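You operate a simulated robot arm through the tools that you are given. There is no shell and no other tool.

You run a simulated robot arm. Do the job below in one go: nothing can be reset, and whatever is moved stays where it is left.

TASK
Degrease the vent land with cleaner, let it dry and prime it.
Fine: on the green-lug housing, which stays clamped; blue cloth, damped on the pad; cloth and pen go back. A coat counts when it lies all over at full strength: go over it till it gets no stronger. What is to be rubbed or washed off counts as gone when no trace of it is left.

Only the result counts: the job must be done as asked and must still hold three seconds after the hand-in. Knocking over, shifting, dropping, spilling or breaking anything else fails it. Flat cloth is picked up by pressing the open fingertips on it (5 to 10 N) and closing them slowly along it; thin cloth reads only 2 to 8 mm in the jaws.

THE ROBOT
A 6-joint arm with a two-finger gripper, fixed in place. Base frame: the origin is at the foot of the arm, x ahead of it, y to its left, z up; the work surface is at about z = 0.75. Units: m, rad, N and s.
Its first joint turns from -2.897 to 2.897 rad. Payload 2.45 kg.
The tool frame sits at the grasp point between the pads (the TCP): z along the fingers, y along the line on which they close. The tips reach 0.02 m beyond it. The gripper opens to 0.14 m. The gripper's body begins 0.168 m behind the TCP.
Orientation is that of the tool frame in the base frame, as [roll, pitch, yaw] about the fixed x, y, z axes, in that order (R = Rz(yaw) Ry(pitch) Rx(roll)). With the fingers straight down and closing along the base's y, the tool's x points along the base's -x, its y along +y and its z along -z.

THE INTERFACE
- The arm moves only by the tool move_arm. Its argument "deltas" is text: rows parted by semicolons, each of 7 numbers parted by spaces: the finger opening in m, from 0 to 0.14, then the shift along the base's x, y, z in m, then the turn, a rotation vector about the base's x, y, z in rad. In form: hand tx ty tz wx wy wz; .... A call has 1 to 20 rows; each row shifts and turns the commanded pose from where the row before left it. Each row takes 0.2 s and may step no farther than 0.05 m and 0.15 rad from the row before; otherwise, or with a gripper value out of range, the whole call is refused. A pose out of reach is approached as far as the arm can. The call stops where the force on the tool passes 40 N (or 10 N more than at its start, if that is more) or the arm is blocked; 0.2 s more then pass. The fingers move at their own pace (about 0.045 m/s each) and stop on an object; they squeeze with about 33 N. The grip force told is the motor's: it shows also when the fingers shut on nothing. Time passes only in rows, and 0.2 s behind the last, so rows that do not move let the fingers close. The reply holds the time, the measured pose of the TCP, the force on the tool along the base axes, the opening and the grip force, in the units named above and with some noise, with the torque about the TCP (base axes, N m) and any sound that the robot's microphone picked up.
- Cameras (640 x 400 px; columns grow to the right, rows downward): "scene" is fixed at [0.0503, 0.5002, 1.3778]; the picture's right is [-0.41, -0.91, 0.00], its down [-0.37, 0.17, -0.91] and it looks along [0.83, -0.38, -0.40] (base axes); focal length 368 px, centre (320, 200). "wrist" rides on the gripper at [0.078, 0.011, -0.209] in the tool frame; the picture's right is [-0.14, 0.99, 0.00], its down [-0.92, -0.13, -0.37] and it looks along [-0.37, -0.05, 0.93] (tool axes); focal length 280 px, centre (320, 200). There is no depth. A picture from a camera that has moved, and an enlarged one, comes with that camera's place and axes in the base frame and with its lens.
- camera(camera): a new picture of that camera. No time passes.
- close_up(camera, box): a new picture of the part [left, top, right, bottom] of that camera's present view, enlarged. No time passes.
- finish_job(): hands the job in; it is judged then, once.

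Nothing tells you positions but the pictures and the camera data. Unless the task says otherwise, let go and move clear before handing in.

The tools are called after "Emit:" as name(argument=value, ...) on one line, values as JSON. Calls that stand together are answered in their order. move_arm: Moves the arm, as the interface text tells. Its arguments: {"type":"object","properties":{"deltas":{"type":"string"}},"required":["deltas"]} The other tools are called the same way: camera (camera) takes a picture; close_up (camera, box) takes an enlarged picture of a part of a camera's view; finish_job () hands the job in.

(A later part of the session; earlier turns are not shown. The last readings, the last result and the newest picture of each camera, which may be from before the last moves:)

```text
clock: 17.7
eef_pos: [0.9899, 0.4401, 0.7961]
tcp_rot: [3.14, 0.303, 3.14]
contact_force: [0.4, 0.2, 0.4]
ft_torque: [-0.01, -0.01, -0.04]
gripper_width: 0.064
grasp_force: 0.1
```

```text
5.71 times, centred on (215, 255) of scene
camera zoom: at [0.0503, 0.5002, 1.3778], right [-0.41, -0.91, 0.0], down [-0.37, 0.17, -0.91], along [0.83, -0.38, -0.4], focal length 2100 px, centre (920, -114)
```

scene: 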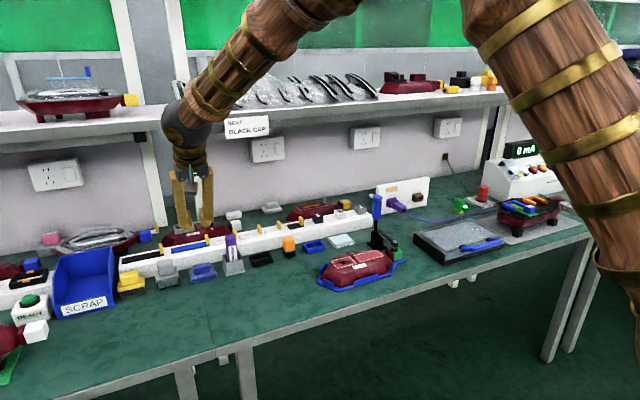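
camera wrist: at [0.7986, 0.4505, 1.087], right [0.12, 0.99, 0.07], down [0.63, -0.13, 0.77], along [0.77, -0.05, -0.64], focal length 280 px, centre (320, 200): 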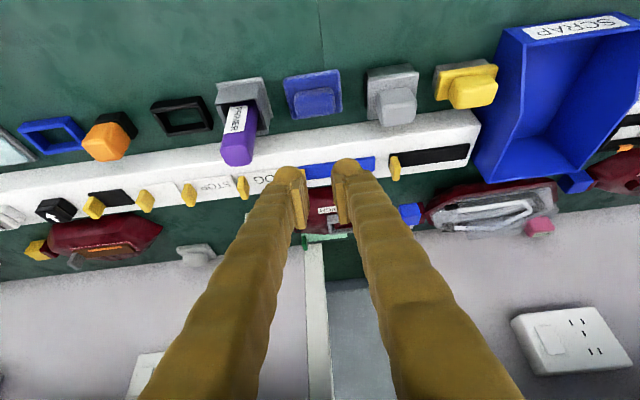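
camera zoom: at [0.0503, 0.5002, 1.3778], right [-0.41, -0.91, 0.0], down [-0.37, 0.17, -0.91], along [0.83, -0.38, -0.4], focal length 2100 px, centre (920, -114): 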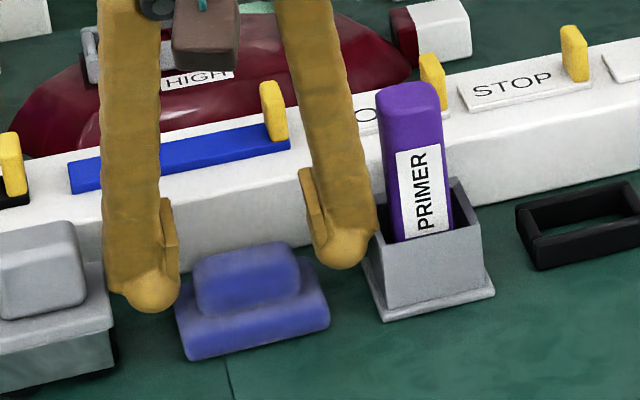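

No contact yet at TCP z 0.796. I continue in 1.5–2 mm steps.

Emit:
move_arm(deltas="0.064 0 0.001 -0.002 0 0 0; 0.064 0 0 -0.002 0 0 0; 0.064 0 0 0 0 0 0")

Emit:
move_arm(deltas="0.064 0 0 -0.002 0 0 0; 0.064 0 0 -0.001 0 0 0; 0.064 0 0 0 0 0 0")

Emit:
close_up(camera="scene", box=[165, 220, 265, 290])

```text
clock: 18.5
eef_pos: [0.9902, 0.4433, 0.7922]
tcp_rot: [3.14, 0.303, 3.14]
contact_force: [-0.1, -0.7, 0.7]
ft_torque: [-0.01, 0.0, -0.02]
gripper_width: 0.0641
grasp_force: 0.0
```

```text
clock: 19.3
eef_pos: [0.9903, 0.4422, 0.7901]
tcp_rot: [3.141, 0.303, 3.14]
contact_force: [0.2, -0.1, -0.2]
ft_torque: [0.02, 0.0, 0.03]
gripper_width: 0.0639
grasp_force: 0.2
```

```text
5.71 times, centred on (215, 255) of scene
camera zoom: at [0.0503, 0.5002, 1.3778], right [-0.41, -0.91, 0.0], down [-0.37, 0.17, -0.91], along [0.83, -0.38, -0.4], focal length 2100 px, centre (920, -114)
```

zoom: 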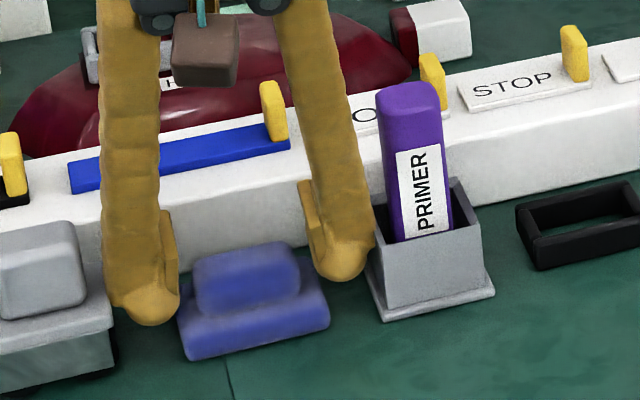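

Still no contact at z 0.790. A couple more millimetres.

Emit:
move_arm(deltas="0.064 0 0 -0.002 0 0 0; 0.064 0 0 0 0 0 0")

Emit:
move_arm(deltas="0.064 0 0 -0.0015 0 0 0; 0.064 0 0 0 0 0 0")

```text
clock: 19.9
eef_pos: [0.9897, 0.4413, 0.788]
tcp_rot: [3.14, 0.303, 3.141]
contact_force: [0.1, -1.4, -0.2]
ft_torque: [0.03, 0.01, 0.02]
gripper_width: 0.0641
grasp_force: 0.0
```

```text
clock: 20.5
eef_pos: [0.989, 0.4425, 0.7842]
tcp_rot: [3.141, 0.303, 3.141]
contact_force: [0.5, 0.8, 0.4]
ft_torque: [0.02, 0.0, 0.0]
gripper_width: 0.0642
grasp_force: 0.0
```

No contact at z ≈ 0.785; the fingertips should now be right beside the block at base-top level. I close slowly here and watch the width.

Emit:
move_arm(deltas="0.06 0 0 0 0 0 0; 0.056 0 0 0 0 0 0; 0.052 0 0 0 0 0 0; 0.048 0 0 0 0 0 0; 0.04 0 0 0 0 0 0; 0.03 0 0 0 0 0 0; 0.01 0 0 0 0 0 0")

Emit:
close_up(camera="scene", box=[165, 220, 265, 290])

Emit:
close_up(camera="wrist", box=[180, 90, 440, 250])

```text
clock: 22.1
eef_pos: [0.9889, 0.4433, 0.7859]
tcp_rot: [3.138, 0.305, 3.14]
contact_force: [2.6, 0.0, 10.9]
ft_torque: [-0.07, -0.04, 0.03]
gripper_width: 0.0483
grasp_force: 32.9
```

```text
5.71 times, centred on (215, 255) of scene
camera zoom: at [0.0503, 0.5002, 1.3778], right [-0.41, -0.91, 0.0], down [-0.37, 0.17, -0.91], along [0.83, -0.38, -0.4], focal length 2100 px, centre (920, -114)
```

zoom: 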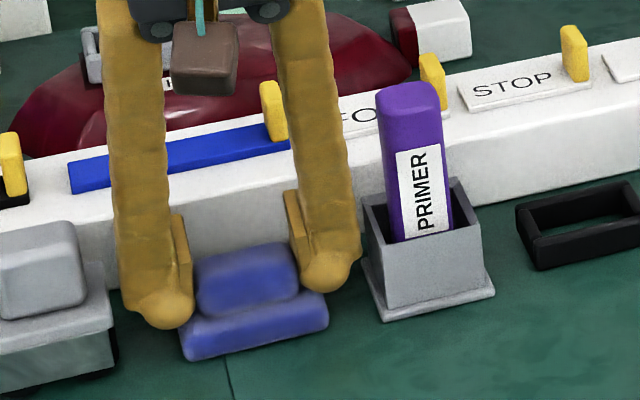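

```text
2.46 times, centred on (310, 170) of wrist
camera zoom: at [0.8528, 0.4534, 0.9619], right [0.13, 0.99, 0.04], down [0.77, -0.13, 0.63], along [0.63, -0.05, -0.78], focal length 690 px, centre (345, 274)
```

zoom: 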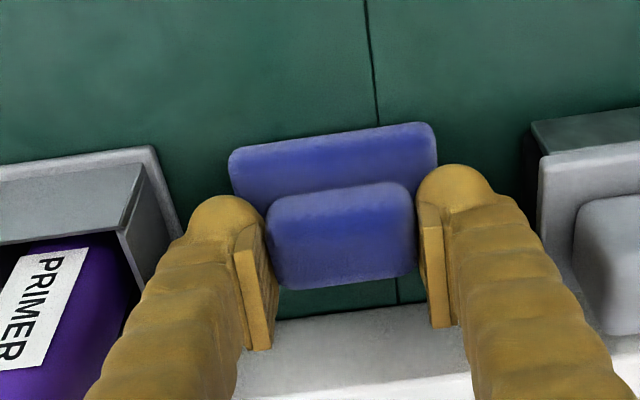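

Now it's gripped at 0.048 m with fingertips lightly pressing the base (about 10 N). Cloth underside is ~0.036 below the TCP. I lift slowly.

Emit:
move_arm(deltas="0.01 0 0 0.004 0 0 0; 0.01 0 0 0.008 0 0 0; 0.01 0 0 0.015 0 0 0; 0.01 0 0 0.02 0 0 0; 0.01 0 0 0 0 0 0")

Emit:
close_up(camera="scene", box=[165, 210, 265, 290])

```text
clock: 23.3
eef_pos: [0.9906, 0.4423, 0.8323]
tcp_rot: [3.14, 0.306, 3.141]
contact_force: [0.4, 0.4, 0.0]
ft_torque: [0.01, 0.01, 0.04]
gripper_width: 0.0482
grasp_force: 33.5
```

```text
5.00 times, centred on (215, 250) of scene
camera zoom: at [0.0503, 0.5002, 1.3778], right [-0.41, -0.91, 0.0], down [-0.37, 0.17, -0.91], along [0.83, -0.38, -0.4], focal length 1837 px, centre (845, -50)
```

zoom: 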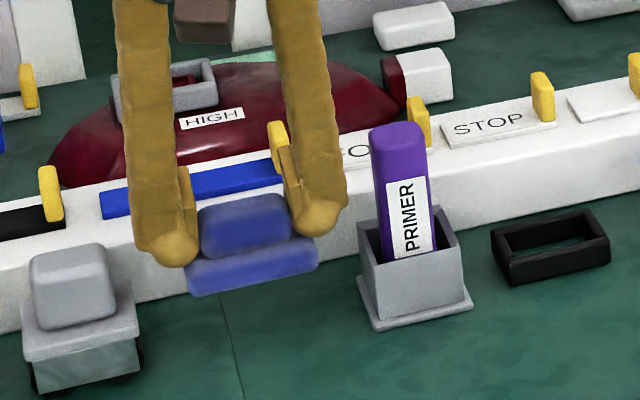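

The cloth hangs securely in the fingers. I raise it above the pen's height, pull back slightly and traverse to the CLEANER pad near (0.985, −0.005).

Emit:
move_arm(deltas="0.01 -0.01 0 0.04 0 0 0; 0.01 -0.02 0 0.04 0 0 0; 0.01 -0.02 0 0.04 0 0 0; 0.01 0 -0.03 0 0 0 0; 0.01 0 -0.04 0 0 0 0; 0.01 0 -0.045 0 0 0 0; 0.01 0 -0.045 0 0 0 0; 0.01 0 -0.045 0 0 0 0; 0.01 0 -0.045 0 0 0 0; 0.01 0 -0.045 0 0 0 0; 0.01 0 -0.045 0 0 0 0; 0.01 0 -0.045 0 0 0 0; 0.01 0 -0.04 0 0 0 0; 0.01 0 -0.02 0 0 0 0; 0.01 0 0 0 0 0 0")

Emit:
camera(camera="wrist")

Emit:
camera(camera="scene")

```text
clock: 26.5
eef_pos: [0.9417, -0.004, 0.9548]
tcp_rot: [3.14, 0.304, 3.139]
contact_force: [-0.5, -0.1, -0.5]
ft_torque: [0.02, 0.0, -0.01]
gripper_width: 0.0483
grasp_force: 32.8
```

```text
taken
camera wrist: at [0.8054, 0.0067, 1.1302], right [0.13, 0.99, 0.04], down [0.77, -0.13, 0.63], along [0.63, -0.05, -0.78], focal length 280 px, centre (320, 200)
```

wrist: 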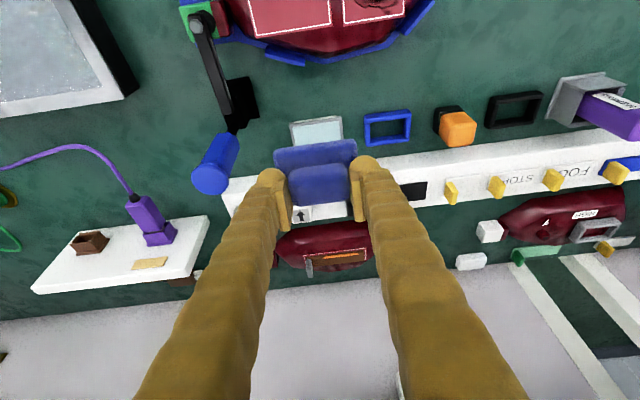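

```text
taken
```

scene: 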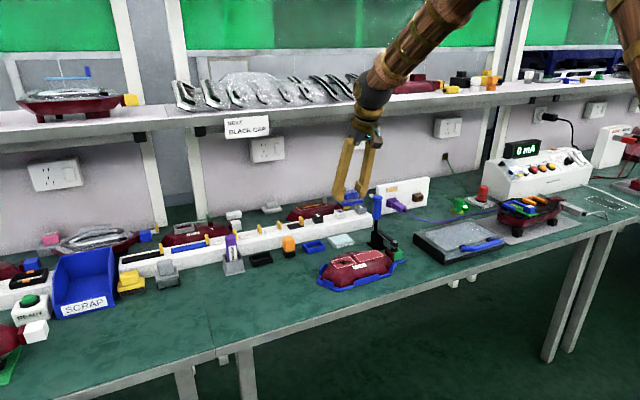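

The cloth is above the pad area (pad front edge at x ≈ 0.962, y from −0.04 to 0.031). I lower it over the pad centre at about (0.985, −0.004).

Emit:
move_arm(deltas="0.01 0.015 0 -0.04 0 0 0; 0.01 0.015 0 -0.04 0 0 0; 0.01 0.013 0 -0.04 0 0 0; 0.01 0 0 -0.015 0 0 0; 0.01 0 0 0 0 0 0")

Emit:
camera(camera="wrist")

Emit:
close_up(camera="scene", box=[300, 190, 400, 260])

```text
clock: 27.7
eef_pos: [0.9842, -0.0031, 0.8196]
tcp_rot: [3.141, 0.304, 3.14]
contact_force: [1.0, 0.4, 0.2]
ft_torque: [-0.01, 0.0, 0.03]
gripper_width: 0.0483
grasp_force: 32.9
```

```text
taken
camera wrist: at [0.8469, 0.0089, 0.9958], right [0.13, 0.99, 0.04], down [0.77, -0.13, 0.63], along [0.63, -0.05, -0.78], focal length 280 px, centre (320, 200)
```

wrist: 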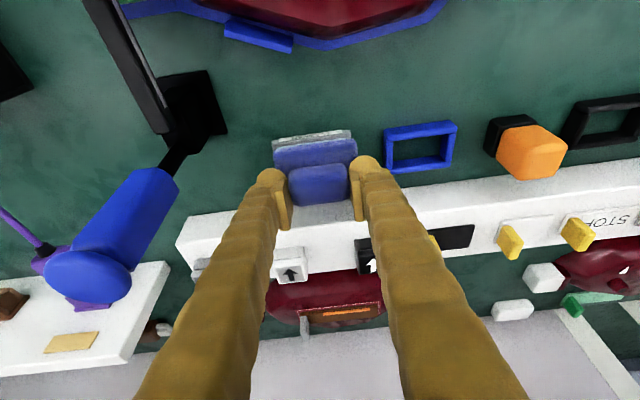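

```text
5.71 times, centred on (350, 225) of scene
camera zoom: at [0.0503, 0.5002, 1.3778], right [-0.41, -0.91, 0.0], down [-0.37, 0.17, -0.91], along [0.83, -0.38, -0.4], focal length 2100 px, centre (149, 57)
```

zoom: 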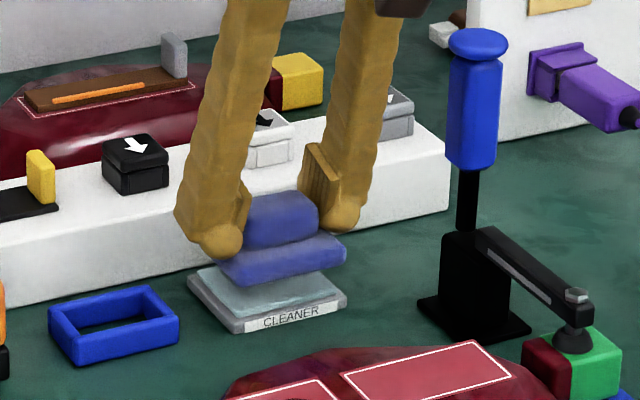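

Well aligned over the pad, about 2 cm above it. I lower slowly until contact and press lightly.

Emit:
move_arm(deltas="0.01 -0.001 0 -0.006 0 0 0; 0.01 0 0 -0.006 0 0 0; 0.01 0 0 -0.004 0 0 0; 0.01 0 0 0 0 0 0")

```text
clock: 28.7
eef_pos: [0.9824, -0.0013, 0.8026]
tcp_rot: [3.14, 0.304, 3.14]
contact_force: [-0.2, 0.2, -0.8]
ft_torque: [0.02, 0.02, 0.0]
gripper_width: 0.0479
grasp_force: 32.6
```

Emit:
move_arm(deltas="0.01 0 -0.001 -0.002 0 0 0; 0.01 0 0 -0.002 0 0 0; 0.01 0 0 0 0 0 0")

Emit:
close_up(camera="scene", box=[300, 190, 400, 260])

```text
clock: 29.5
eef_pos: [0.9816, -0.0037, 0.7969]
tcp_rot: [3.141, 0.302, 3.14]
contact_force: [0.0, -0.3, 0.8]
ft_torque: [-0.01, 0.01, -0.01]
gripper_width: 0.0483
grasp_force: 32.9
```

```text
5.71 times, centred on (350, 225) of scene
camera zoom: at [0.0503, 0.5002, 1.3778], right [-0.41, -0.91, 0.0], down [-0.37, 0.17, -0.91], along [0.83, -0.38, -0.4], focal length 2100 px, centre (149, 57)
```

zoom: 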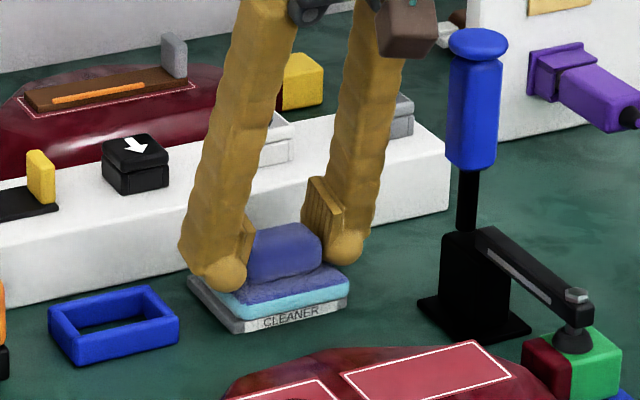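

Nearly touching; I press a bit further in 1 mm steps for a definite contact.

Emit:
move_arm(deltas="0.01 0 0 -0.0015 0 0 0; 0.01 0 0 0 0 0 0")

Emit:
move_arm(deltas="0.01 0 0 -0.0015 0 0 0; 0.01 0 0 0 0 0 0")

Emit:
close_up(camera="scene", box=[320, 215, 370, 255])

```text
clock: 30.1
eef_pos: [0.9833, -0.0038, 0.7978]
tcp_rot: [-3.142, 0.304, 3.139]
contact_force: [-1.4, 3.4, 19.8]
ft_torque: [-0.04, -0.02, 0.0]
gripper_width: 0.0483
grasp_force: 32.9
```

```text
clock: 30.5
eef_pos: [0.9835, -0.0046, 0.7999]
tcp_rot: [3.141, 0.307, 3.139]
contact_force: [-2.2, 1.5, 9.6]
ft_torque: [0.02, 0.1, 0.01]
gripper_width: 0.0483
grasp_force: 33.3
stopped in row 2: the force on the tool passed its limit at 42 N (the readings are from after the stop); the commanded pose is now the measured one
```

```text
10.00 times, centred on (345, 235) of scene
camera zoom: at [0.0503, 0.5002, 1.3778], right [-0.41, -0.91, 0.0], down [-0.37, 0.17, -0.91], along [0.83, -0.38, -0.4], focal length 3675 px, centre (70, -150)
```

zoom: 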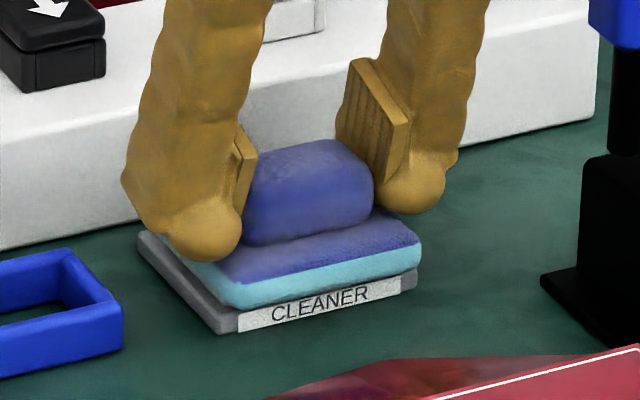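

The cloth is pressed on the pad with about 10 N and its lower edge has turned cyan (damp). I hold a moment, then lift to inspect.

Emit:
move_arm(deltas="0.01 0 0 0 0 0 0; 0.01 0 0 0 0 0 0; 0.01 0 0 0 0 0 0; 0.01 0 0 0 0 0 0; 0.01 0 0 0 0 0 0")

Emit:
move_arm(deltas="0.01 0 0 0.01 0 0 0; 0.01 0 0 0.02 0 0 0; 0.01 0 0 0.03 0 0 0; 0.01 0 0 0 0 0 0")

Emit:
close_up(camera="scene", box=[300, 190, 400, 260])

```text
clock: 31.7
eef_pos: [0.982, -0.0034, 0.7977]
tcp_rot: [3.14, 0.307, 3.139]
contact_force: [0.8, -0.2, 17.4]
ft_torque: [-0.04, -0.04, 0.04]
gripper_width: 0.0484
grasp_force: 32.6
```

```text
clock: 32.7
eef_pos: [0.9825, -0.0044, 0.8581]
tcp_rot: [3.139, 0.307, 3.14]
contact_force: [0.6, -0.6, -0.1]
ft_torque: [-0.04, -0.01, -0.01]
gripper_width: 0.0484
grasp_force: 32.8
```

```text
5.71 times, centred on (350, 225) of scene
camera zoom: at [0.0503, 0.5002, 1.3778], right [-0.41, -0.91, 0.0], down [-0.37, 0.17, -0.91], along [0.83, -0.38, -0.4], focal length 2100 px, centre (149, 57)
```

zoom: 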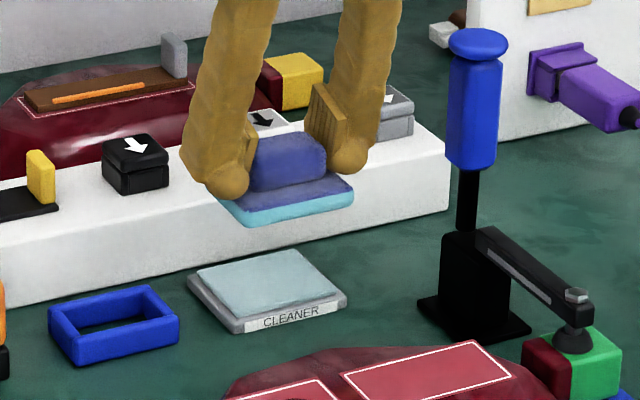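

The cloth's base is now damp (cyan). I carry it over to the greased land at about (0.832, 0.074) and stop above it.

Emit:
move_arm(deltas="0.01 0 0.005 0.04 0 0 0; 0.01 -0.037 0.018 0.01 0 0 0; 0.01 -0.038 0.019 0 0 0 0; 0.01 -0.038 0.019 0 0 0 0; 0.01 -0.037 0.018 0 0 0 0; 0.01 0 0 -0.03 0 0 0; 0.01 0 0 0 0 0 0")

Emit:
camera(camera="wrist")

Emit:
close_up(camera="scene", box=[300, 210, 420, 300])

```text
clock: 34.3
eef_pos: [0.8313, 0.0777, 0.8776]
tcp_rot: [3.14, 0.308, 3.14]
contact_force: [0.3, -0.5, -0.1]
ft_torque: [-0.01, -0.02, 0.0]
gripper_width: 0.0482
grasp_force: 32.5
```

```text
taken
camera wrist: at [0.6938, 0.0878, 1.0524], right [0.13, 0.99, 0.04], down [0.77, -0.13, 0.63], along [0.63, -0.05, -0.78], focal length 280 px, centre (320, 200)
```

wrist: 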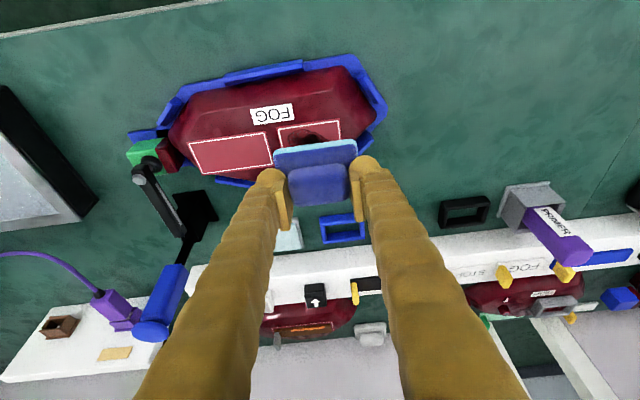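

```text
4.44 times, centred on (360, 255) of scene
camera zoom: at [0.0503, 0.5002, 1.3778], right [-0.41, -0.91, 0.0], down [-0.37, 0.17, -0.91], along [0.83, -0.38, -0.4], focal length 1633 px, centre (142, -44)
```

zoom: 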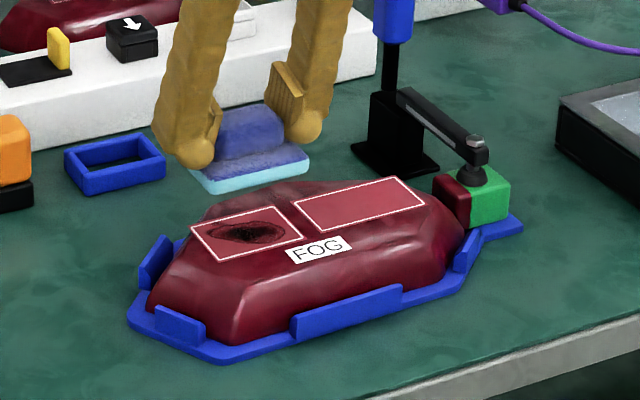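

Let me zoom to re-measure the land from this nearer view before touching down.

Emit:
close_up(camera="wrist", box=[170, 90, 400, 220])

```text
2.78 times, centred on (285, 155) of wrist
camera zoom: at [0.6938, 0.0878, 1.0524], right [0.13, 0.99, 0.04], down [0.77, -0.13, 0.63], along [0.63, -0.05, -0.78], focal length 780 px, centre (417, 325)
```

zoom: 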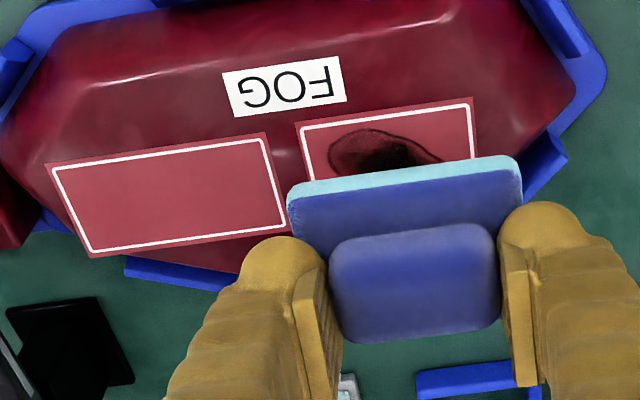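

The land spans x 0.809–0.853, y 0.042–0.103, and the cloth sits over it. I lower gradually to contact.

Emit:
move_arm(deltas="0.01 0 0 -0.02 0 0 0; 0.01 0.001 0 -0.012 0 0 0; 0.01 0 0 -0.006 0 0 0; 0.01 0 0 -0.004 0 0 0; 0.01 0 0 0 0 0 0")

Emit:
close_up(camera="scene", box=[300, 210, 420, 300])

```text
clock: 35.5
eef_pos: [0.8326, 0.0757, 0.8358]
tcp_rot: [3.14, 0.308, 3.14]
contact_force: [-0.9, -0.9, 0.6]
ft_torque: [0.0, 0.02, -0.01]
gripper_width: 0.0482
grasp_force: 33.2
```

```text
4.44 times, centred on (360, 255) of scene
camera zoom: at [0.0503, 0.5002, 1.3778], right [-0.41, -0.91, 0.0], down [-0.37, 0.17, -0.91], along [0.83, -0.38, -0.4], focal length 1633 px, centre (142, -44)
```

zoom: 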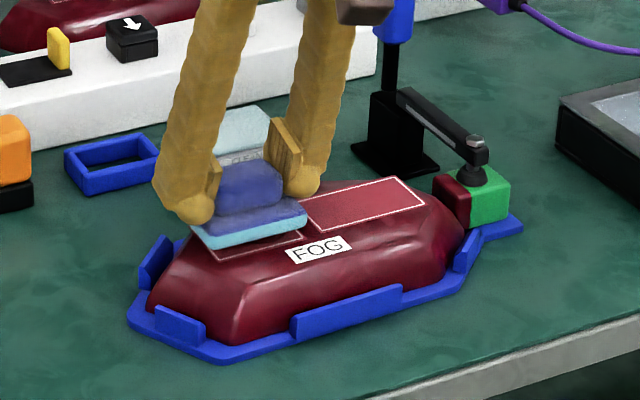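

The cloth hovers a little above the land. I keep lowering in 2 mm steps.

Emit:
move_arm(deltas="0.01 0 0.001 -0.002 0 0 0; 0.01 0 0 -0.002 0 0 0; 0.01 0 0 0 0 0 0")

Emit:
move_arm(deltas="0.01 0 0 -0.002 0 0 0; 0.01 0 0 0 0 0 0")

Emit:
move_arm(deltas="0.01 0 0 -0.0015 0 0 0; 0.01 0 0 0 0 0 0")

```text
clock: 36.3
eef_pos: [0.8334, 0.0774, 0.8319]
tcp_rot: [3.14, 0.307, 3.14]
contact_force: [-0.1, -0.2, -0.3]
ft_torque: [-0.03, -0.01, -0.02]
gripper_width: 0.0482
grasp_force: 33.0
```

```text
clock: 36.9
eef_pos: [0.8337, 0.0769, 0.8288]
tcp_rot: [3.14, 0.307, 3.14]
contact_force: [-0.3, 0.7, 0.7]
ft_torque: [0.01, 0.02, -0.02]
gripper_width: 0.048
grasp_force: 32.7
```

```text
clock: 37.5
eef_pos: [0.834, 0.0755, 0.8312]
tcp_rot: [3.139, 0.307, 3.14]
contact_force: [0.3, 0.5, -0.4]
ft_torque: [0.02, -0.02, -0.01]
gripper_width: 0.0486
grasp_force: 33.6
```

Emit:
move_arm(deltas="0.01 0 0 -0.0015 0 0 0; 0.01 0 0 0 0 0 0")

Emit:
move_arm(deltas="0.01 0 0 -0.0015 0 0 0; 0.01 0 0 0 0 0 0")

Emit:
close_up(camera="scene", box=[320, 230, 400, 290])

```text
clock: 38.1
eef_pos: [0.8347, 0.0757, 0.8272]
tcp_rot: [3.139, 0.307, 3.14]
contact_force: [0.3, -0.3, 0.3]
ft_torque: [0.0, -0.02, -0.03]
gripper_width: 0.0482
grasp_force: 32.7
```

```text
clock: 38.7
eef_pos: [0.8351, 0.0756, 0.8274]
tcp_rot: [3.139, 0.308, 3.139]
contact_force: [-1.1, -0.2, 0.2]
ft_torque: [-0.01, -0.01, -0.01]
gripper_width: 0.0482
grasp_force: 33.3
```

```text
6.67 times, centred on (360, 260) of scene
camera zoom: at [0.0503, 0.5002, 1.3778], right [-0.41, -0.91, 0.0], down [-0.37, 0.17, -0.91], along [0.83, -0.38, -0.4], focal length 2450 px, centre (53, -200)
```

zoom: 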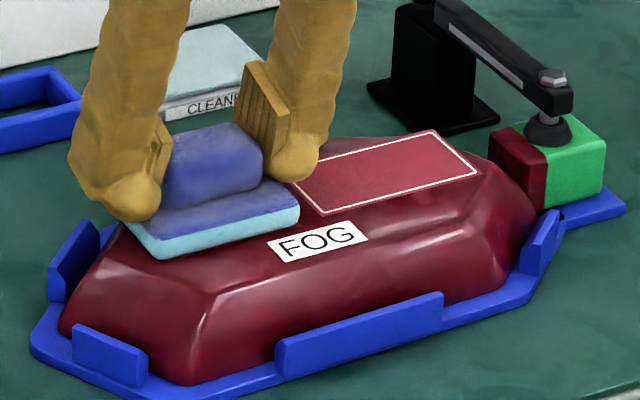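

Emit:
move_arm(deltas="0.01 0 0.001 -0.0015 0 0 0; 0.01 0 0 0 0 0 0")

Emit:
move_arm(deltas="0.01 0 0 -0.001 0 0 0; 0.01 0 0 0 0 0 0")

```text
clock: 39.3
eef_pos: [0.8336, 0.0772, 0.825]
tcp_rot: [3.14, 0.307, 3.139]
contact_force: [-2.1, -3.0, 11.5]
ft_torque: [-0.11, 0.26, 0.06]
gripper_width: 0.0483
grasp_force: 33.1
```

```text
clock: 40.1
eef_pos: [0.8353, 0.0771, 0.825]
tcp_rot: [3.139, 0.312, 3.141]
contact_force: [-1.1, 0.1, 8.2]
ft_torque: [-0.31, -0.03, 0.0]
gripper_width: 0.0484
grasp_force: 33.3
stopped in row 2: the force on the tool passed its limit at 40 N (the readings are from after the stop); the commanded pose is now the measured one
```

Contact is made with ~8–10 N. Now I rub with gentle short strokes over the greased land, mostly along x, keeping off the neighbouring land.

Emit:
move_arm(deltas="0.01 -0.006 0 0 0 0 0; 0.01 -0.006 0.002 0 0 0 0; 0.01 0.006 0 0 0 0 0; 0.01 0.006 0 0 0 0 0; 0.01 0.006 0 0 0 0 0; 0.01 0.006 -0.002 0 0 0 0; 0.01 -0.006 0 0 0 0 0; 0.01 -0.006 0 0 0 0 0; 0.01 -0.006 0 0 0 0 0; 0.01 -0.006 0 0 0 0 0; 0.01 0.006 0 0 0 0 0; 0.01 0.006 0 0 0 0 0")

Emit:
close_up(camera="scene", box=[320, 230, 400, 290])

```text
clock: 42.8
eef_pos: [0.8373, 0.0778, 0.8249]
tcp_rot: [3.139, 0.31, 3.141]
contact_force: [-1.8, -1.2, 9.6]
ft_torque: [-0.29, 0.02, -0.05]
gripper_width: 0.0484
grasp_force: 33.4
stopped in row 12: the force on the tool passed its limit at 43 N (the readings are from after the stop); the commanded pose is now the measured one
```

```text
6.67 times, centred on (360, 260) of scene
camera zoom: at [0.0503, 0.5002, 1.3778], right [-0.41, -0.91, 0.0], down [-0.37, 0.17, -0.91], along [0.83, -0.38, -0.4], focal length 2450 px, centre (53, -200)
```

zoom: 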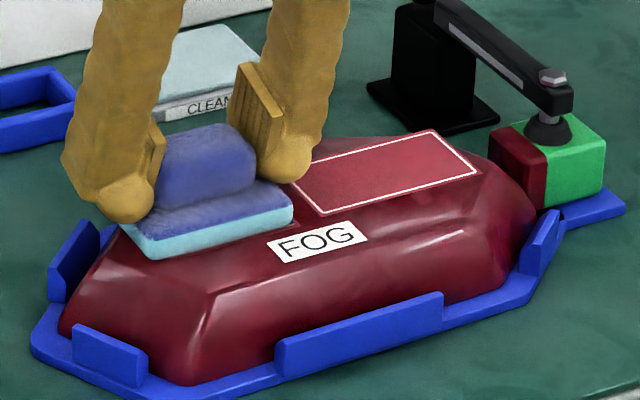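

Rubbing worked with moderate force. I lift to inspect the land.

Emit:
move_arm(deltas="0.01 0 0 0.01 0 0 0; 0.01 0 0 0.03 0 0 0; 0.01 0.03 0.02 0.03 0 0 0; 0.01 0.03 0.03 0.02 0 0 0; 0.01 0 0 0 0 0 0")

Emit:
camera(camera="wrist")

Emit:
close_up(camera="scene", box=[320, 230, 400, 290])

```text
clock: 44.0
eef_pos: [0.895, 0.1293, 0.9137]
tcp_rot: [3.141, 0.308, 3.141]
contact_force: [-0.4, -0.1, -0.5]
ft_torque: [0.01, 0.02, 0.06]
gripper_width: 0.0483
grasp_force: 33.5
```

```text
taken
camera wrist: at [0.7577, 0.1404, 1.0891], right [0.13, 0.99, 0.04], down [0.77, -0.13, 0.63], along [0.63, -0.05, -0.78], focal length 280 px, centre (320, 200)
```

wrist: 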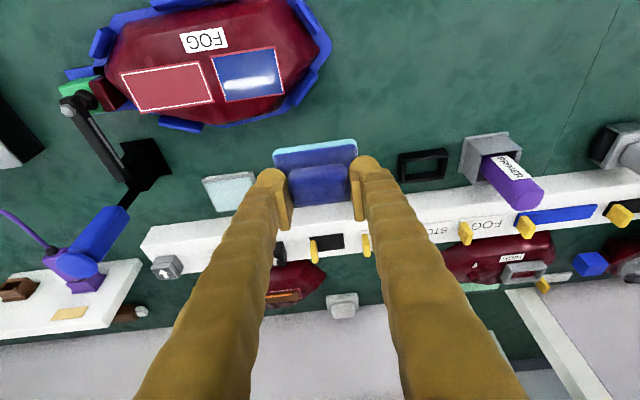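

```text
6.67 times, centred on (360, 260) of scene
camera zoom: at [0.0503, 0.5002, 1.3778], right [-0.41, -0.91, 0.0], down [-0.37, 0.17, -0.91], along [0.83, -0.38, -0.4], focal length 2450 px, centre (53, -200)
```

zoom: 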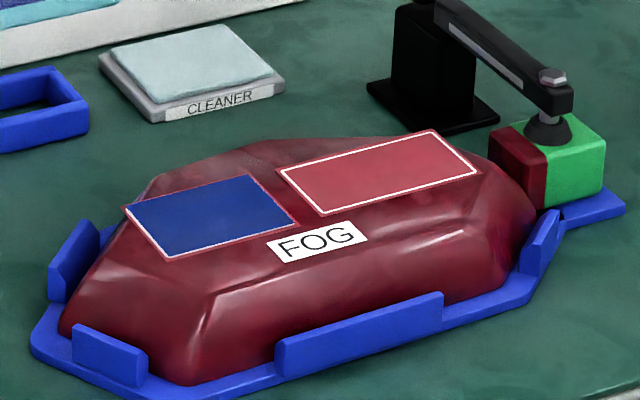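

The land now shows an even blue wet film of cleaner. I zoom in to see whether any grease is left underneath.

Emit:
close_up(camera="wrist", box=[190, 30, 310, 115])

Emit:
close_up(camera="scene", box=[332, 250, 368, 275])

```text
4.71 times, centred on (250, 72) of wrist
camera zoom: at [0.7577, 0.1404, 1.0891], right [0.13, 0.99, 0.04], down [0.77, -0.13, 0.63], along [0.63, -0.05, -0.78], focal length 1320 px, centre (649, 800)
```

zoom: 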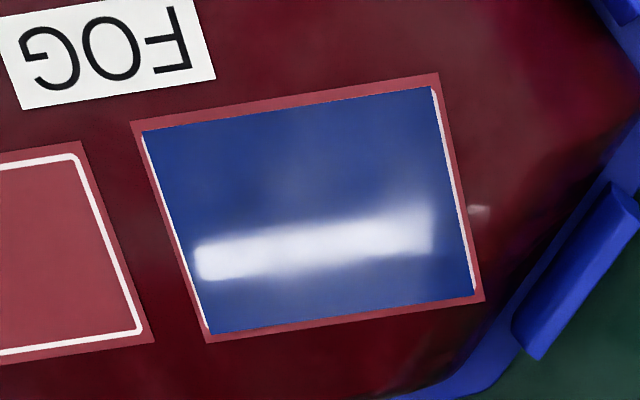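

```text
16.00 times, centred on (350, 262) of scene
camera zoom: at [0.0503, 0.5002, 1.3778], right [-0.41, -0.91, 0.0], down [-0.37, 0.17, -0.91], along [0.83, -0.38, -0.4], focal length 5879 px, centre (-160, -800)
```

zoom: 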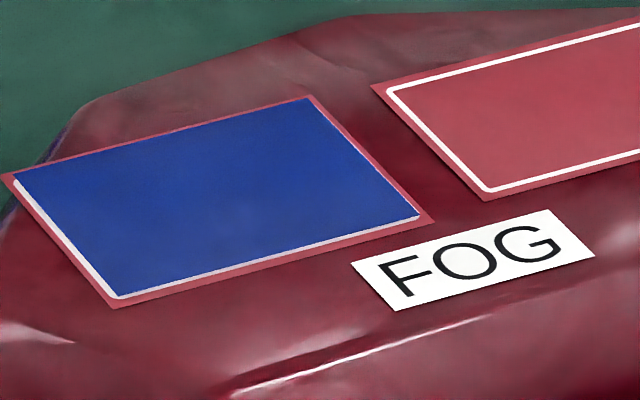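

The land is uniformly wet with no visible grease in the film. I'll wait with the cloth in hand to see how it dries and whether any grease shows through.

Emit:
move_arm(deltas="0.01 0 0 0 0 0 0; 0.01 0 0 0 0 0 0; 0.01 0 0 0 0 0 0; 0.01 0 0 0 0 0 0; 0.01 0 0 0 0 0 0; 0.01 0 0 0 0 0 0; 0.01 0 0 0 0 0 0; 0.01 0 0 0 0 0 0; 0.01 0 0 0 0 0 0; 0.01 0 0 0 0 0 0; 0.01 0 0 0 0 0 0; 0.01 0 0 0 0 0 0; 0.01 0 0 0 0 0 0; 0.01 0 0 0 0 0 0; 0.01 0 0 0 0 0 0; 0.01 0 0 0 0 0 0; 0.01 0 0 0 0 0 0; 0.01 0 0 0 0 0 0; 0.01 0 0 0 0 0 0; 0.01 0 0 0 0 0 0")

Emit:
close_up(camera="scene", box=[332, 250, 368, 275])

Emit:
close_up(camera="wrist", box=[190, 30, 310, 115])

```text
clock: 48.1
eef_pos: [0.8953, 0.1289, 0.9142]
tcp_rot: [3.139, 0.308, 3.141]
contact_force: [0.3, -0.2, -0.2]
ft_torque: [0.0, 0.0, -0.03]
gripper_width: 0.0485
grasp_force: 33.1
```

```text
16.00 times, centred on (350, 262) of scene
camera zoom: at [0.0503, 0.5002, 1.3778], right [-0.41, -0.91, 0.0], down [-0.37, 0.17, -0.91], along [0.83, -0.38, -0.4], focal length 5879 px, centre (-160, -800)
```

zoom: 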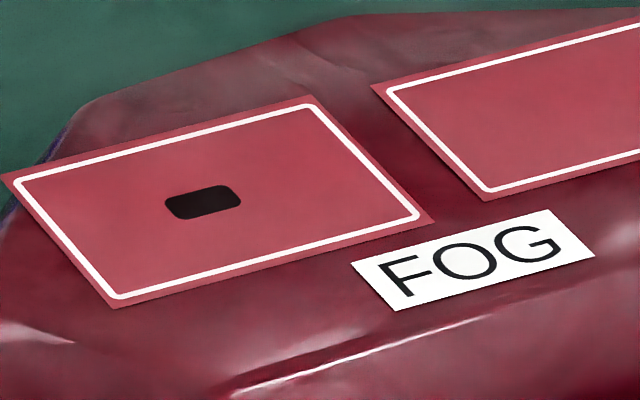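

```text
4.71 times, centred on (250, 72) of wrist
camera zoom: at [0.7576, 0.1401, 1.089], right [0.13, 0.99, 0.04], down [0.77, -0.13, 0.63], along [0.63, -0.05, -0.77], focal length 1320 px, centre (649, 800)
```

zoom: 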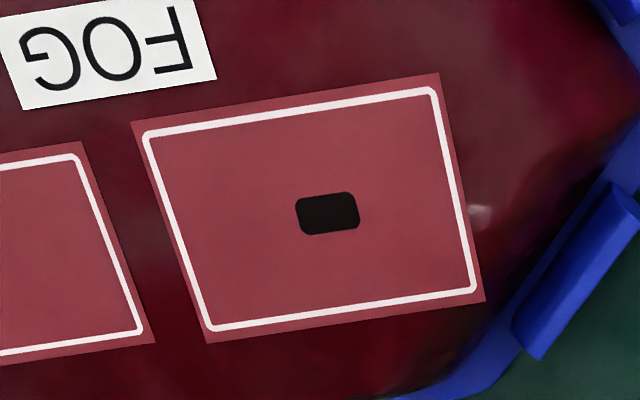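

The film has dried and the land is spotless — the dark rounded slot in it is the vent itself, confirming this is the vent land. Now I take the cloth back to its spot near (0.987, 0.441).

Emit:
move_arm(deltas="0.01 0 0.02 0.035 0 0 0; 0.01 0 0.045 0 0 0 0; 0.01 0 0.045 0 0 0 0; 0.01 0 0.045 0 0 0 0; 0.01 0 0.045 0 0 0 0; 0.01 0 0.045 0 0 0 0; 0.01 0 0.045 0 0 0 0; 0.01 0 0.022 0 0 0 0; 0.01 0.03 0 0 0 0 0; 0.01 0.03 0 -0.02 0 0 0; 0.01 0.02 0 -0.04 0 0 0; 0.01 0.012 0 -0.04 0 0 0; 0.01 0 0 0 0 0 0; 0.01 0 0 0 0 0 0")

Emit:
close_up(camera="wrist", box=[180, 90, 440, 250])

Emit:
close_up(camera="scene", box=[165, 210, 265, 290])

```text
clock: 51.1
eef_pos: [0.9837, 0.4351, 0.8511]
tcp_rot: [3.138, 0.309, 3.14]
contact_force: [0.1, -0.5, 0.0]
ft_torque: [0.02, -0.04, -0.02]
gripper_width: 0.0482
grasp_force: 33.0
```

```text
2.46 times, centred on (310, 170) of wrist
camera zoom: at [0.8465, 0.4459, 1.0251], right [0.13, 0.99, 0.04], down [0.77, -0.13, 0.63], along [0.63, -0.05, -0.77], focal length 690 px, centre (345, 274)
```

zoom: 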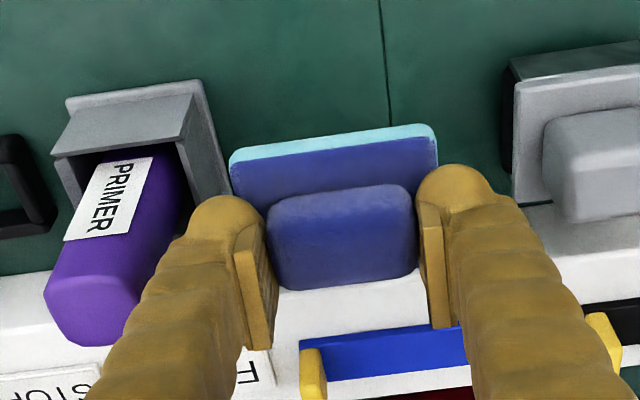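

```text
5.00 times, centred on (215, 250) of scene
camera zoom: at [0.0503, 0.5002, 1.3778], right [-0.41, -0.91, 0.0], down [-0.37, 0.17, -0.91], along [0.83, -0.38, -0.4], focal length 1837 px, centre (845, -50)
```

zoom: 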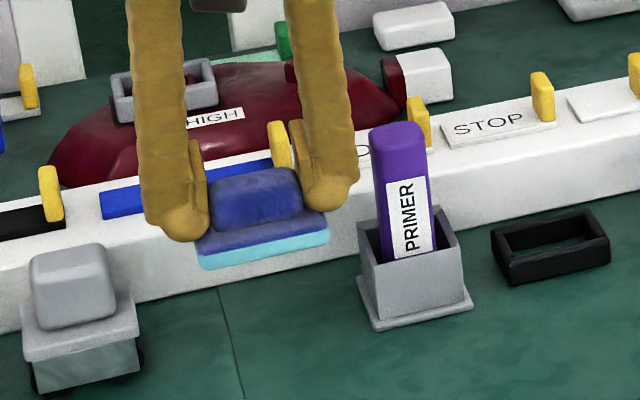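

I correct x and y (measured 0.984, 0.435 versus the pick-up pose 0.989, 0.443) and lower it.

Emit:
move_arm(deltas="0.01 0.003 0.004 0 0 0 0; 0.01 0.002 0.003 -0.01 0 0 0; 0.01 0 0 -0.02 0 0 0; 0.01 0 0 -0.015 0 0 0; 0.01 0 0 0 0 0 0; 0.01 0 0 0 0 0 0")

Emit:
close_up(camera="scene", box=[165, 220, 265, 290])

```text
clock: 52.5
eef_pos: [0.9919, 0.4453, 0.8037]
tcp_rot: [3.138, 0.309, 3.141]
contact_force: [0.1, -0.2, 0.6]
ft_torque: [-0.02, -0.01, -0.01]
gripper_width: 0.0483
grasp_force: 33.0
```

```text
5.71 times, centred on (215, 255) of scene
camera zoom: at [0.0503, 0.5002, 1.3778], right [-0.41, -0.91, 0.0], down [-0.37, 0.17, -0.91], along [0.83, -0.38, -0.4], focal length 2100 px, centre (920, -114)
```

zoom: 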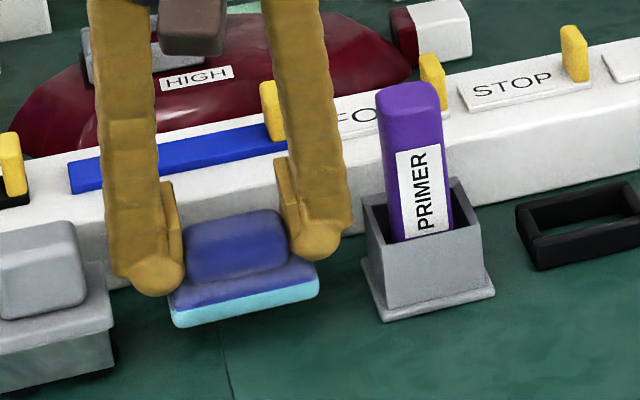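

Emit:
move_arm(deltas="0.01 -0.001 -0.002 -0.004 0 0 0; 0.01 -0.001 0 -0.004 0 0 0; 0.01 0 0 -0.003 0 0 0; 0.01 0 0 -0.002 0 0 0; 0.01 0 0 0 0 0 0")

Emit:
close_up(camera="scene", box=[165, 220, 265, 290])

```text
clock: 53.8
eef_pos: [0.9904, 0.4446, 0.7906]
tcp_rot: [3.139, 0.308, 3.141]
contact_force: [-0.1, 0.9, 0.2]
ft_torque: [0.01, 0.0, -0.03]
gripper_width: 0.0482
grasp_force: 32.5
```

```text
5.71 times, centred on (215, 255) of scene
camera zoom: at [0.0503, 0.5002, 1.3778], right [-0.41, -0.91, 0.0], down [-0.37, 0.17, -0.91], along [0.83, -0.38, -0.4], focal length 2100 px, centre (920, -114)
```

zoom: 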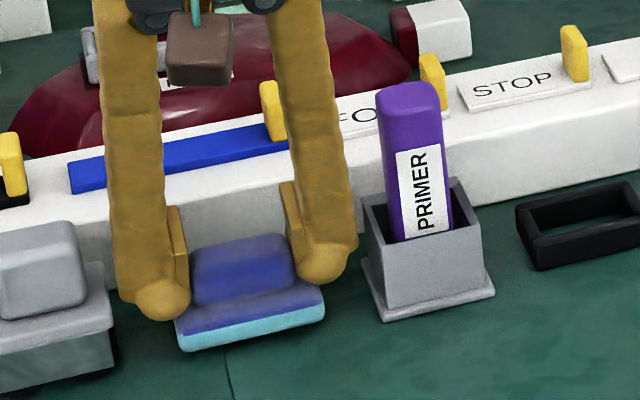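

About 4–5 mm above its place. I continue down to contact.

Emit:
move_arm(deltas="0.01 0 -0.001 -0.002 0 0 0; 0.01 0 0 -0.0015 0 0 0; 0.01 0 0 0 0 0 0")

Emit:
move_arm(deltas="0.01 0 0 -0.001 0 0 0; 0.01 0 0 0 0 0 0")

```text
clock: 54.5
eef_pos: [0.9911, 0.4437, 0.7881]
tcp_rot: [3.139, 0.311, 3.139]
contact_force: [-0.2, -0.4, 0.3]
ft_torque: [-0.01, 0.0, 0.0]
gripper_width: 0.0484
grasp_force: 33.4
```

```text
clock: 55.1
eef_pos: [0.991, 0.4428, 0.7869]
tcp_rot: [3.139, 0.309, 3.141]
contact_force: [0.4, -0.4, -0.4]
ft_torque: [-0.01, 0.0, 0.01]
gripper_width: 0.0484
grasp_force: 33.0
```

Emit:
move_arm(deltas="0.01 0 0 -0.001 0 0 0; 0.01 0 0 0 0 0 0")

Emit:
move_arm(deltas="0.01 0 0 -0.001 0 0 0; 0.01 0 0 0 0 0 0")

Emit:
close_up(camera="scene", box=[165, 220, 265, 290])

```text
clock: 55.8
eef_pos: [0.9901, 0.4443, 0.7864]
tcp_rot: [3.14, 0.309, 3.141]
contact_force: [-0.8, -0.2, 0.1]
ft_torque: [0.0, 0.03, -0.01]
gripper_width: 0.0482
grasp_force: 33.1
```

```text
clock: 56.4
eef_pos: [0.9918, 0.4434, 0.7873]
tcp_rot: [3.139, 0.308, 3.14]
contact_force: [-7.5, -0.6, 14.0]
ft_torque: [-0.09, 0.53, 0.0]
gripper_width: 0.0483
grasp_force: 32.8
```

```text
5.71 times, centred on (215, 255) of scene
camera zoom: at [0.0503, 0.5002, 1.3778], right [-0.41, -0.91, 0.0], down [-0.37, 0.17, -0.91], along [0.83, -0.38, -0.4], focal length 2100 px, centre (920, -114)
```

zoom: 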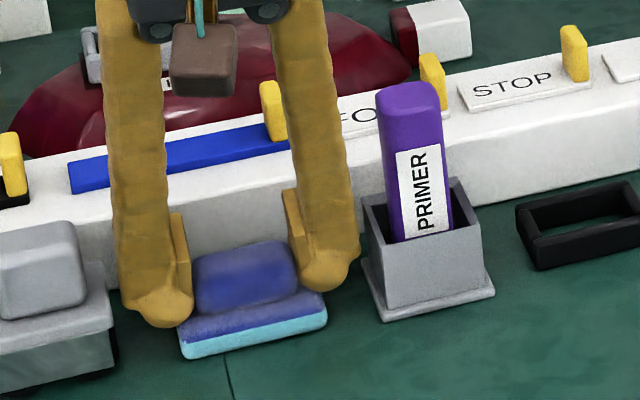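

Cloth is down on the bench with light contact. I open just to 0.064 and lift clear.

Emit:
move_arm(deltas="0.05 0 0 0 0 0 0; 0.056 0 0 0 0 0 0; 0.062 0 0 0 0 0 0; 0.064 0 0 0 0 0 0; 0.064 0 0 0 0 0 0")

Emit:
close_up(camera="scene", box=[165, 220, 265, 290])

```text
clock: 57.5
eef_pos: [0.9916, 0.4426, 0.7853]
tcp_rot: [3.139, 0.307, 3.139]
contact_force: [0.6, 0.1, -0.1]
ft_torque: [-0.03, 0.04, 0.01]
gripper_width: 0.0642
grasp_force: 0.0
```

```text
5.71 times, centred on (215, 255) of scene
camera zoom: at [0.0503, 0.5002, 1.3778], right [-0.41, -0.91, 0.0], down [-0.37, 0.17, -0.91], along [0.83, -0.38, -0.4], focal length 2100 px, centre (920, -114)
```

zoom: 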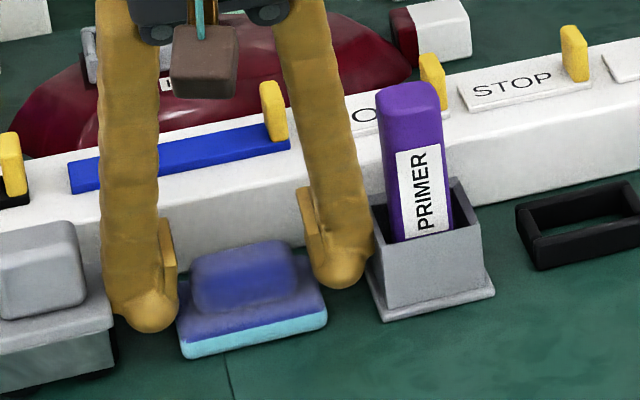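

Released cleanly, the cloth rests in its original spot. I lift straight up and look.

Emit:
move_arm(deltas="0.064 0 0 0.01 0 0 0; 0.064 0 0 0.03 0 0 0; 0.064 -0.01 0 0.04 0 0 0; 0.064 -0.02 0 0.04 0 0 0; 0.064 -0.03 0 0.03 0 0 0; 0.064 -0.01 0 0 0 0 0; 0.064 0 0 0 0 0 0")

Emit:
close_up(camera="scene", box=[185, 230, 265, 290])

Emit:
camera(camera="wrist")

```text
clock: 59.1
eef_pos: [0.9215, 0.4436, 0.9341]
tcp_rot: [3.139, 0.309, 3.138]
contact_force: [-0.6, 0.1, 0.0]
ft_torque: [0.0, -0.01, -0.02]
gripper_width: 0.0641
grasp_force: 0.0
```

```text
6.67 times, centred on (225, 260) of scene
camera zoom: at [0.0503, 0.5002, 1.3778], right [-0.41, -0.91, 0.0], down [-0.37, 0.17, -0.91], along [0.83, -0.38, -0.4], focal length 2450 px, centre (953, -200)
```

zoom: 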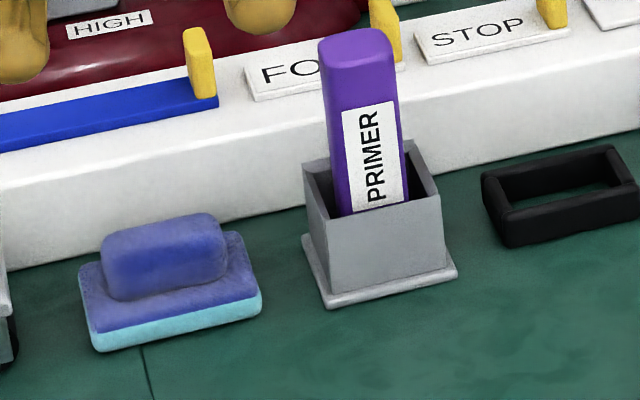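

```text
taken
camera wrist: at [0.7849, 0.4547, 1.1109], right [0.13, 0.99, 0.04], down [0.77, -0.13, 0.63], along [0.63, -0.05, -0.77], focal length 280 px, centre (320, 200)
```

wrist: 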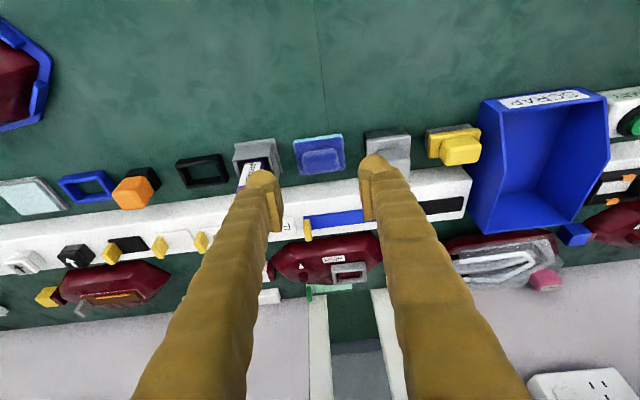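

The cloth is back within a few mm of its original place. Next is the PRIMER pen, upright at about (0.987, 0.355) with its top at z ≈ 0.86; I move above it.

Emit:
move_arm(deltas="0.064 0 -0.044 0.01 0 0 0; 0.064 0 -0.044 0 0 0 0; 0.064 0.03 0 0 0 0 0; 0.064 0.025 0 0 0 0 0; 0.064 0 0 0 0 0 0; 0.064 0 0 0 0 0 0")

Emit:
camera(camera="wrist")

Emit:
close_up(camera="wrist", box=[220, 90, 420, 230])

Emit:
close_up(camera="scene", box=[185, 200, 285, 290])

```text
clock: 60.5
eef_pos: [0.9732, 0.3548, 0.9459]
tcp_rot: [3.139, 0.31, 3.14]
contact_force: [0.2, -0.6, -0.3]
ft_torque: [-0.02, 0.01, 0.02]
gripper_width: 0.0644
grasp_force: 0.1
```

```text
taken
camera wrist: at [0.8361, 0.366, 1.1202], right [0.13, 0.99, 0.04], down [0.77, -0.13, 0.63], along [0.63, -0.05, -0.77], focal length 280 px, centre (320, 200)
```

wrist: 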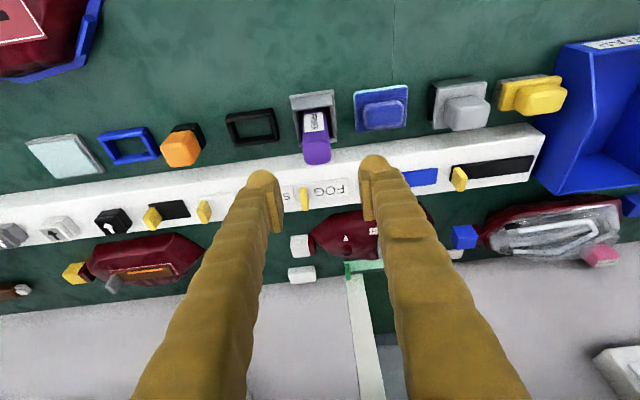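

```text
2.86 times, centred on (320, 160) of wrist
camera zoom: at [0.8361, 0.366, 1.1202], right [0.13, 0.99, 0.04], down [0.77, -0.13, 0.63], along [0.63, -0.05, -0.77], focal length 801 px, centre (320, 314)
```

zoom: 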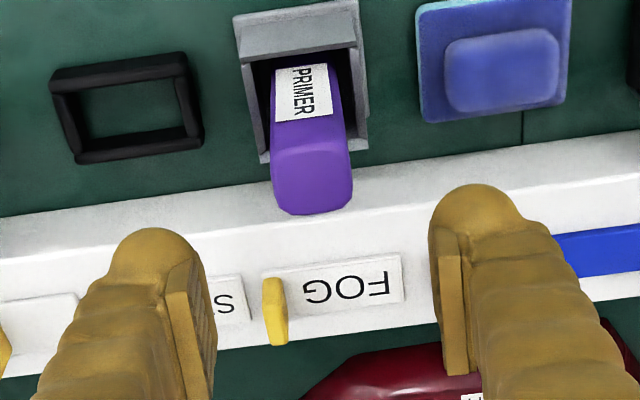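

```text
4.44 times, centred on (235, 245) of scene
camera zoom: at [0.0503, 0.5002, 1.3778], right [-0.41, -0.91, 0.0], down [-0.37, 0.17, -0.91], along [0.83, -0.38, -0.4], focal length 1633 px, centre (698, 0)
```

zoom: 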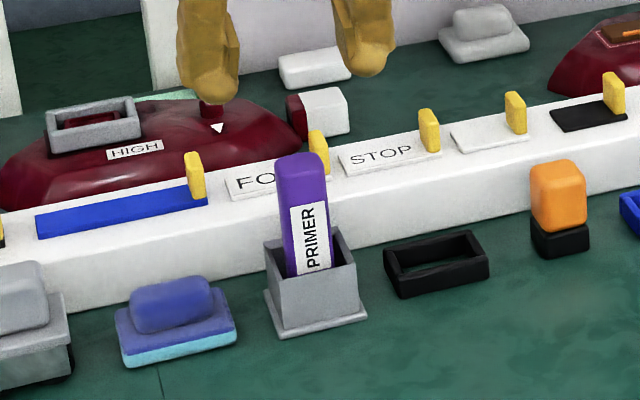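

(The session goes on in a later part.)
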